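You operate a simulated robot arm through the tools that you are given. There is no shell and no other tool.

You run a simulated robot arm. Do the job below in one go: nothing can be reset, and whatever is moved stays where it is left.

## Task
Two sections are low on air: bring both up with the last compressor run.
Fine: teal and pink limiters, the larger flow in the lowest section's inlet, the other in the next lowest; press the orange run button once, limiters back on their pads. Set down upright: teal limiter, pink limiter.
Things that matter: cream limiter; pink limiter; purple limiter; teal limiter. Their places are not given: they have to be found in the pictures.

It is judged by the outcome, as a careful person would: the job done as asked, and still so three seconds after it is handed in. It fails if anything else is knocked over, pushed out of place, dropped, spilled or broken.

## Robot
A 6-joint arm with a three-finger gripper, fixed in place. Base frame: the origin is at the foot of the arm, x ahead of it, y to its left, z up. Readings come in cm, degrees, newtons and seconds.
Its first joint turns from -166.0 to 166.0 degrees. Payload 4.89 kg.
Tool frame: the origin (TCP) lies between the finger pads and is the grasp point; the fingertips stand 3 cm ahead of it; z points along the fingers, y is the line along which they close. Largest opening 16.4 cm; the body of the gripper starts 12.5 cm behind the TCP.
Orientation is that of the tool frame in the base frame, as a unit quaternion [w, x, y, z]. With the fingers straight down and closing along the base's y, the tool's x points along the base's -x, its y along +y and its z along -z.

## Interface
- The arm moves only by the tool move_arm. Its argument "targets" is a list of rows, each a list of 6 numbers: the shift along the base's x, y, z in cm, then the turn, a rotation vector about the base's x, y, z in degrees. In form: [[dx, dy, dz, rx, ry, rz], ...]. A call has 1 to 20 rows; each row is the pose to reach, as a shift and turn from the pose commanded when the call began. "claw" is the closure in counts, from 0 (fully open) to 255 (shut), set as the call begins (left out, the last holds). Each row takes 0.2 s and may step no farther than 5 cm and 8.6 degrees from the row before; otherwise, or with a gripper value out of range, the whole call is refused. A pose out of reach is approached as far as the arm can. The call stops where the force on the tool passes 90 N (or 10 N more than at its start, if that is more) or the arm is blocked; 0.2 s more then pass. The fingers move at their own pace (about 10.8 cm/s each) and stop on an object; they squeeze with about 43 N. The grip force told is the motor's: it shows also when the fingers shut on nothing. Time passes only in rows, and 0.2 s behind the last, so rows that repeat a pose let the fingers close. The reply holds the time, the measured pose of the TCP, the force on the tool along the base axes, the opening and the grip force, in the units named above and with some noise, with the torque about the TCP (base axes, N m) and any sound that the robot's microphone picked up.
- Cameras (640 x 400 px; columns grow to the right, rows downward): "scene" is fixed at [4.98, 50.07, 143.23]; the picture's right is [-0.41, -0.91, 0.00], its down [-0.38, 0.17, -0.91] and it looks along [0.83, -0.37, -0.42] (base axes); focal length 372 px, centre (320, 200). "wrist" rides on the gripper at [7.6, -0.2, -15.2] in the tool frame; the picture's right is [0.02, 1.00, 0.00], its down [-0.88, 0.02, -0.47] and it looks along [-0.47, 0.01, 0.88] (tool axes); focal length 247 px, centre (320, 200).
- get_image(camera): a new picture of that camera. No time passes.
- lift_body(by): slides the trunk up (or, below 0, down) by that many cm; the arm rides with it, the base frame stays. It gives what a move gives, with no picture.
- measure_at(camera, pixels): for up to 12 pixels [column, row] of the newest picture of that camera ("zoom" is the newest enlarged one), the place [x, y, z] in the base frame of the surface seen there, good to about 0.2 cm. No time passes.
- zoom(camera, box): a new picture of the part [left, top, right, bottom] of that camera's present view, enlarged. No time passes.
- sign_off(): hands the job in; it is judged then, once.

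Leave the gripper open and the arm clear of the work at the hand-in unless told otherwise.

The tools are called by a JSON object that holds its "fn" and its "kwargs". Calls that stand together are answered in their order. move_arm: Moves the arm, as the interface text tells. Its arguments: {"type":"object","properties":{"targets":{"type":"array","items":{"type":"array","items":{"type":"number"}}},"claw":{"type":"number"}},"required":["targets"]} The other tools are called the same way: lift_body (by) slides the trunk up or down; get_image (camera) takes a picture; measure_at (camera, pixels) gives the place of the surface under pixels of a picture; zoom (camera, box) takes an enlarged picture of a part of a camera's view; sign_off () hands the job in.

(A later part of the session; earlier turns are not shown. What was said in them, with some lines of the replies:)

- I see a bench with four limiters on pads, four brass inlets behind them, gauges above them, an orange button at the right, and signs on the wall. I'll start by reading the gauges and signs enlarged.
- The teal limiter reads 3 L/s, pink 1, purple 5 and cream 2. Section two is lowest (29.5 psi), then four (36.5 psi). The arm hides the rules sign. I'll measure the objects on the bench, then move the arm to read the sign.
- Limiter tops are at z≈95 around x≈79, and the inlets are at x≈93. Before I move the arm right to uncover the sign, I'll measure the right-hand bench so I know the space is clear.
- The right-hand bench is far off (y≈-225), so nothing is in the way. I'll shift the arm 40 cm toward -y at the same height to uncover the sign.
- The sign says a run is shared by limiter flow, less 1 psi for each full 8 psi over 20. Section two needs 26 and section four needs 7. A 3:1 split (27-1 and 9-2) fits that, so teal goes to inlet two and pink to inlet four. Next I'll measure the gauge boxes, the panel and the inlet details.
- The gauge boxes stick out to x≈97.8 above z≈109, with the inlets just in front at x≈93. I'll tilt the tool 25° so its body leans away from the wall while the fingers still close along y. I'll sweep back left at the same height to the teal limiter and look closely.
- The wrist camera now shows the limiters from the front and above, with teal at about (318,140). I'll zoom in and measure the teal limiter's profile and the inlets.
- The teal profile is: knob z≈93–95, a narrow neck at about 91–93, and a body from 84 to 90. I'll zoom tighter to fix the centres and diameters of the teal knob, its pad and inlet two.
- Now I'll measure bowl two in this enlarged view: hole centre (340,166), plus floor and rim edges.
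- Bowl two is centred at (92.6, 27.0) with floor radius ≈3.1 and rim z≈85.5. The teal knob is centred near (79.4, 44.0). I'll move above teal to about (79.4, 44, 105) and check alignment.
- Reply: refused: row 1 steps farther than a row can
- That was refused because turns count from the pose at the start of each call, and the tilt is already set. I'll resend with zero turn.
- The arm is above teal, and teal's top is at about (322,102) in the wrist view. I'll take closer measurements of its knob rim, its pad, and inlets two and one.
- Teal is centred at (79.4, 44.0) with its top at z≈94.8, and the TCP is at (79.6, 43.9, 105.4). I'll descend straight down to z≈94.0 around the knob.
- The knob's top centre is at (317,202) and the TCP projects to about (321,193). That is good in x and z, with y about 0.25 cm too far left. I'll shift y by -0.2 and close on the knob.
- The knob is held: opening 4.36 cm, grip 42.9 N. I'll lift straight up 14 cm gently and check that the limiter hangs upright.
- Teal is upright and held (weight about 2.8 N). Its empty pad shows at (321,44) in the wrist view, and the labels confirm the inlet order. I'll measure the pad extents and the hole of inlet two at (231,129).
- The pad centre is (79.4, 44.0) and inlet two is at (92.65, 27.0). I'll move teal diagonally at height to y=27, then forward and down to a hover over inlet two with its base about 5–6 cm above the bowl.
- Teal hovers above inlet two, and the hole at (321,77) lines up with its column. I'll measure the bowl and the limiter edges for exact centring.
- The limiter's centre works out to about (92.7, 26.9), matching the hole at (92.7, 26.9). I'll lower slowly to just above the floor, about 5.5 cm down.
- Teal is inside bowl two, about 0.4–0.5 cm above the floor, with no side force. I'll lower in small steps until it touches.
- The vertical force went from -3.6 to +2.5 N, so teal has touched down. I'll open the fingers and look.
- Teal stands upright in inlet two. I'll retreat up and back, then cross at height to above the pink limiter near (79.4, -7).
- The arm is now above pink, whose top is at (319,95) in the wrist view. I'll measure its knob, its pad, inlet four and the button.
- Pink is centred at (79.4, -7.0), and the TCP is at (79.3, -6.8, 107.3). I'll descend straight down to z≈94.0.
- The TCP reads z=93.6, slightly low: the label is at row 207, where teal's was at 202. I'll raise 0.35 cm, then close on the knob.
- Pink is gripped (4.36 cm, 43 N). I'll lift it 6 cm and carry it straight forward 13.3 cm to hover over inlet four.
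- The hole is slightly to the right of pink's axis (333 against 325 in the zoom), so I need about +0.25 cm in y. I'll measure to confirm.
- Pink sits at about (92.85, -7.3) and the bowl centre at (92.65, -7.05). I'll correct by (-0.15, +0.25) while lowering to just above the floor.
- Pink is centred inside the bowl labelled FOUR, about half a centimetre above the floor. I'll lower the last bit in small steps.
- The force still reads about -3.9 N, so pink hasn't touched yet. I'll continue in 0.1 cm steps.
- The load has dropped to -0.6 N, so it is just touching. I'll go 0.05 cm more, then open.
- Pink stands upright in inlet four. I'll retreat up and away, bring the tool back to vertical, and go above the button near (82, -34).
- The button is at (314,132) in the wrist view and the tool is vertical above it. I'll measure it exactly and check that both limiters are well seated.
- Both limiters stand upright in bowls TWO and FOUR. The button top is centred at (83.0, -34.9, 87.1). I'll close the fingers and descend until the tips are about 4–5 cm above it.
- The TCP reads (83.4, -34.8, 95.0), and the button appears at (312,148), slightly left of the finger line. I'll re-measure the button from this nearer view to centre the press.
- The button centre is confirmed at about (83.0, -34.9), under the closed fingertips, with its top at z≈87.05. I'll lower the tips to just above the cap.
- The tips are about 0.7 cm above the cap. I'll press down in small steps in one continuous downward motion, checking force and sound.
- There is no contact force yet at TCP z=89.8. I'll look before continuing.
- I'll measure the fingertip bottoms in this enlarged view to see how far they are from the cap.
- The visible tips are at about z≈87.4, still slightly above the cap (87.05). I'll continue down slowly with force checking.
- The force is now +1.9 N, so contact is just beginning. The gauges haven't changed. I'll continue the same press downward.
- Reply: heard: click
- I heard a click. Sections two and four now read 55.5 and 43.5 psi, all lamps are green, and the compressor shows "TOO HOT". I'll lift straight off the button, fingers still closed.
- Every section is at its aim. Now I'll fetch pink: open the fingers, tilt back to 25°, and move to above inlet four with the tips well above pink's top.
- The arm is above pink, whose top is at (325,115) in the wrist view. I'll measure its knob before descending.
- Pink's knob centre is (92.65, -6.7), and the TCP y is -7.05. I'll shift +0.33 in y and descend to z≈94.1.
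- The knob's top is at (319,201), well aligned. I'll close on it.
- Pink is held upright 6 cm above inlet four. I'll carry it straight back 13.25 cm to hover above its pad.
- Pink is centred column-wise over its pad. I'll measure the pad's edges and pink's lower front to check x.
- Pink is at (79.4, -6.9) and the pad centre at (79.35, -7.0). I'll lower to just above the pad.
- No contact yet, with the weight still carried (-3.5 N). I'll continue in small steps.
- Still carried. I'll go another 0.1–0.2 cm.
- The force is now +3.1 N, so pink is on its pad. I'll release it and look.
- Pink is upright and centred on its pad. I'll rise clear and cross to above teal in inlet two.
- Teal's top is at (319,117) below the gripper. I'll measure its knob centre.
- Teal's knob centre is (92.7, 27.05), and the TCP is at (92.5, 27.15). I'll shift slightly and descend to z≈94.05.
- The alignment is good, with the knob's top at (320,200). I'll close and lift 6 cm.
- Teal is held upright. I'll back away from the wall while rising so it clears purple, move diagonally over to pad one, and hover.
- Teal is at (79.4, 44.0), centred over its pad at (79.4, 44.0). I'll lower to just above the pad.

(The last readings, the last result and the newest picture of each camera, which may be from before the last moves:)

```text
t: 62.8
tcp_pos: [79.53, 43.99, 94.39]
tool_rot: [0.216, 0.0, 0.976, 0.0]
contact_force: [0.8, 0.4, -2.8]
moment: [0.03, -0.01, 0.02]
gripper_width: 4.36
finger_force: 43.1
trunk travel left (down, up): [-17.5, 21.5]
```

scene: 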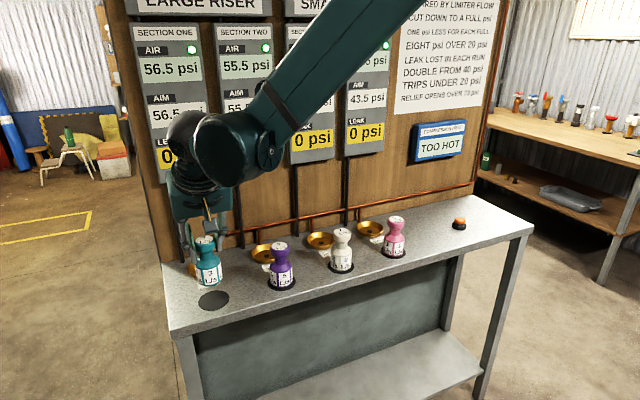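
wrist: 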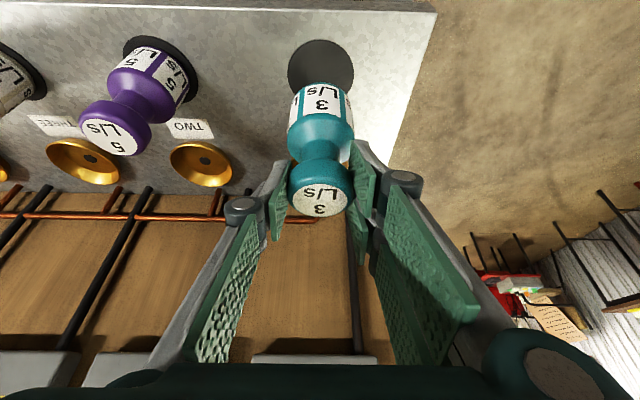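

The limiter's weight is still carried (-2.8 N). I'll go lower in small steps.

{"fn": "move_arm", "kwargs": {"targets": [[0, 0, -0.08, 0, 0, 0], [0, 0, -0.16, 0, 0, 0], [0, 0, -0.16, 0, 0, 0]]}}

```text
t: 63.6
tcp_pos: [79.55, 43.92, 94.15]
tool_rot: [0.216, -0.001, 0.976, 0.001]
contact_force: [0.0, -0.9, -2.4]
moment: [0.0, 0.02, 0.01]
gripper_width: 4.34
finger_force: 43.0
trunk travel left (down, up): [-17.5, 21.5]
```

Nearly there at -2.4 N. Another small step.

{"fn": "move_arm", "kwargs": {"targets": [[0, 0, -0.05, 0, 0, 0], [0, 0, -0.1, 0, 0, 0], [0, 0, -0.1, 0, 0, 0]]}}

```text
t: 64.4
tcp_pos: [79.38, 43.91, 94.15]
tool_rot: [0.218, -0.001, 0.976, 0.0]
contact_force: [2.4, 2.6, 17.0]
moment: [-0.05, -0.05, 0.02]
gripper_width: 4.34
finger_force: 42.9
trunk travel left (down, up): [-17.5, 21.5]
```

Teal is firmly on the pad (+17 N). I'll ease up 0.06 cm to relieve the force, then release.

{"fn": "move_arm", "kwargs": {"targets": [[0, 0, 0.06, 0, 0, 0], [0, 0, 0.06, 0, 0, 0]]}}

{"fn": "move_arm", "kwargs": {"targets": [[0, 0, 0, 0, 0, 0], [0, 0, 0, 0, 0, 0], [0, 0, 0, 0, 0, 0], [0, 0, 0, 0, 0, 0]], "claw": 60}}

{"fn": "get_image", "kwargs": {"camera": "wrist"}}

{"fn": "zoom", "kwargs": {"camera": "scene", "box": [160, 200, 290, 320]}}

```text
t: 65.0
tcp_pos: [79.51, 43.88, 94.24]
tool_rot: [0.217, 0.0, 0.976, 0.0]
contact_force: [2.7, 2.5, 6.5]
moment: [0.01, -0.22, 0.06]
gripper_width: 4.35
finger_force: 43.1
trunk travel left (down, up): [-17.5, 21.5]
```

```text
t: 66.0
tcp_pos: [79.45, 44.03, 94.11]
tool_rot: [0.217, 0.0, 0.976, 0.0]
contact_force: [0.2, 0.1, 0.1]
moment: [0.01, 0.01, -0.01]
gripper_width: 12.56
finger_force: 0.0
trunk travel left (down, up): [-17.5, 21.5]
```

```text
taken
```

wrist: 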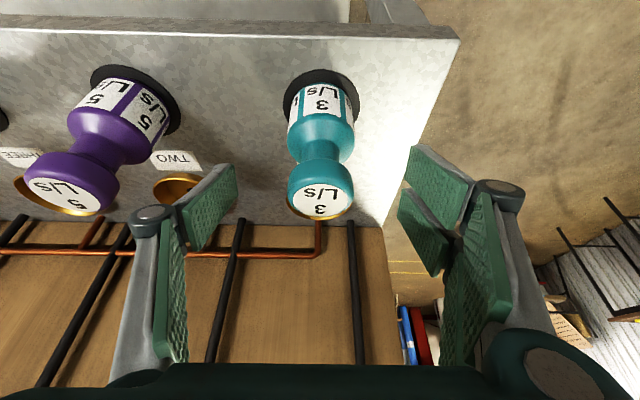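

```text
3.33 times, centred on (225, 260) of scene
```

zoom: 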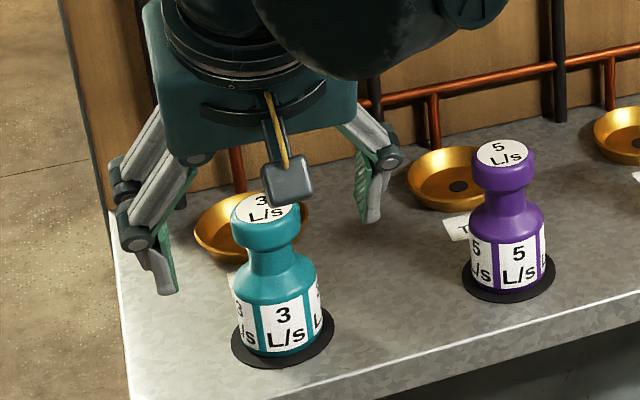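

Teal is back on its pad, upright, with the fingers open. I'll rise straight up and pull the arm back clear of the bench.

{"fn": "move_arm", "kwargs": {"targets": [[0, 0, 2, 0, 0, 0], [0, 0, 5, 0, 0, 0], [0, 0, 9, 0, 0, 0], [0, 0, 13, 0, 0, 0], [-3, 0, 16, 0, 0, 0], [-7, 0, 18, 0, 0, 0], [-11, -2, 20, 0, 0, 0], [-15, -4, 22, 0, 0, 0], [-19, -6, 24, 0, 0, 0], [-22, -8, 25, 0, 0, 0], [-22, -8, 25, 0, 0, 0]], "claw": 0}}

{"fn": "get_image", "kwargs": {"camera": "scene"}}

{"fn": "get_image", "kwargs": {"camera": "wrist"}}

{"fn": "zoom", "kwargs": {"camera": "scene", "box": [180, 200, 420, 330]}}

```text
t: 68.4
tcp_pos: [57.4, 36.05, 119.38]
tool_rot: [0.216, 0.0, 0.976, 0.0]
contact_force: [-0.4, -1.1, -0.4]
moment: [0.13, -0.1, 0.08]
gripper_width: 16.44
finger_force: 0.0
trunk travel left (down, up): [-17.5, 21.5]
```

```text
taken
```

scene: 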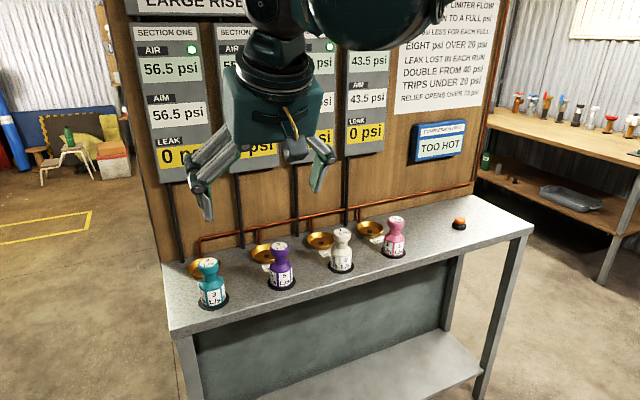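

```text
taken
```

wrist: 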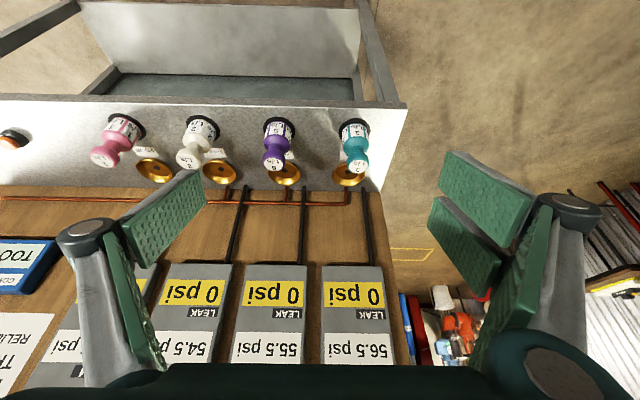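

```text
2.67 times, centred on (300, 265) of scene
```

zoom: 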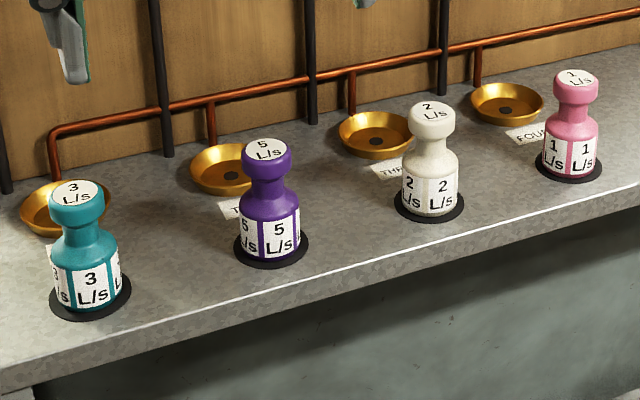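

All four limiters stand upright on their pads and the inlets are empty. The gauges reached 55.5 psi (section two) and 43.5 psi (section four) after one press. The gripper is open and the arm is clear, so I'm handing in.

{"fn": "sign_off", "kwargs": {}}

```text
The job is handed in.
```

Both low sections are up to their aim: section two went from 29.5 to 55.5 psi and section four from 36.5 to 43.5 psi. Sections one and three stayed at theirs.

- **Limiters used:** teal (3 L/s) went in section two's inlet, the lowest. Pink (1 L/s) went in section four's, the next lowest.
- **Run button:** I pressed it once and heard one click. The compressor display now reads "TOO HOT".
- **Put back:** teal and pink are upright on their own pads. Purple and cream were not touched.

I left the gripper open and the arm clear of the bench. I didn't check the scene again after hand-in.
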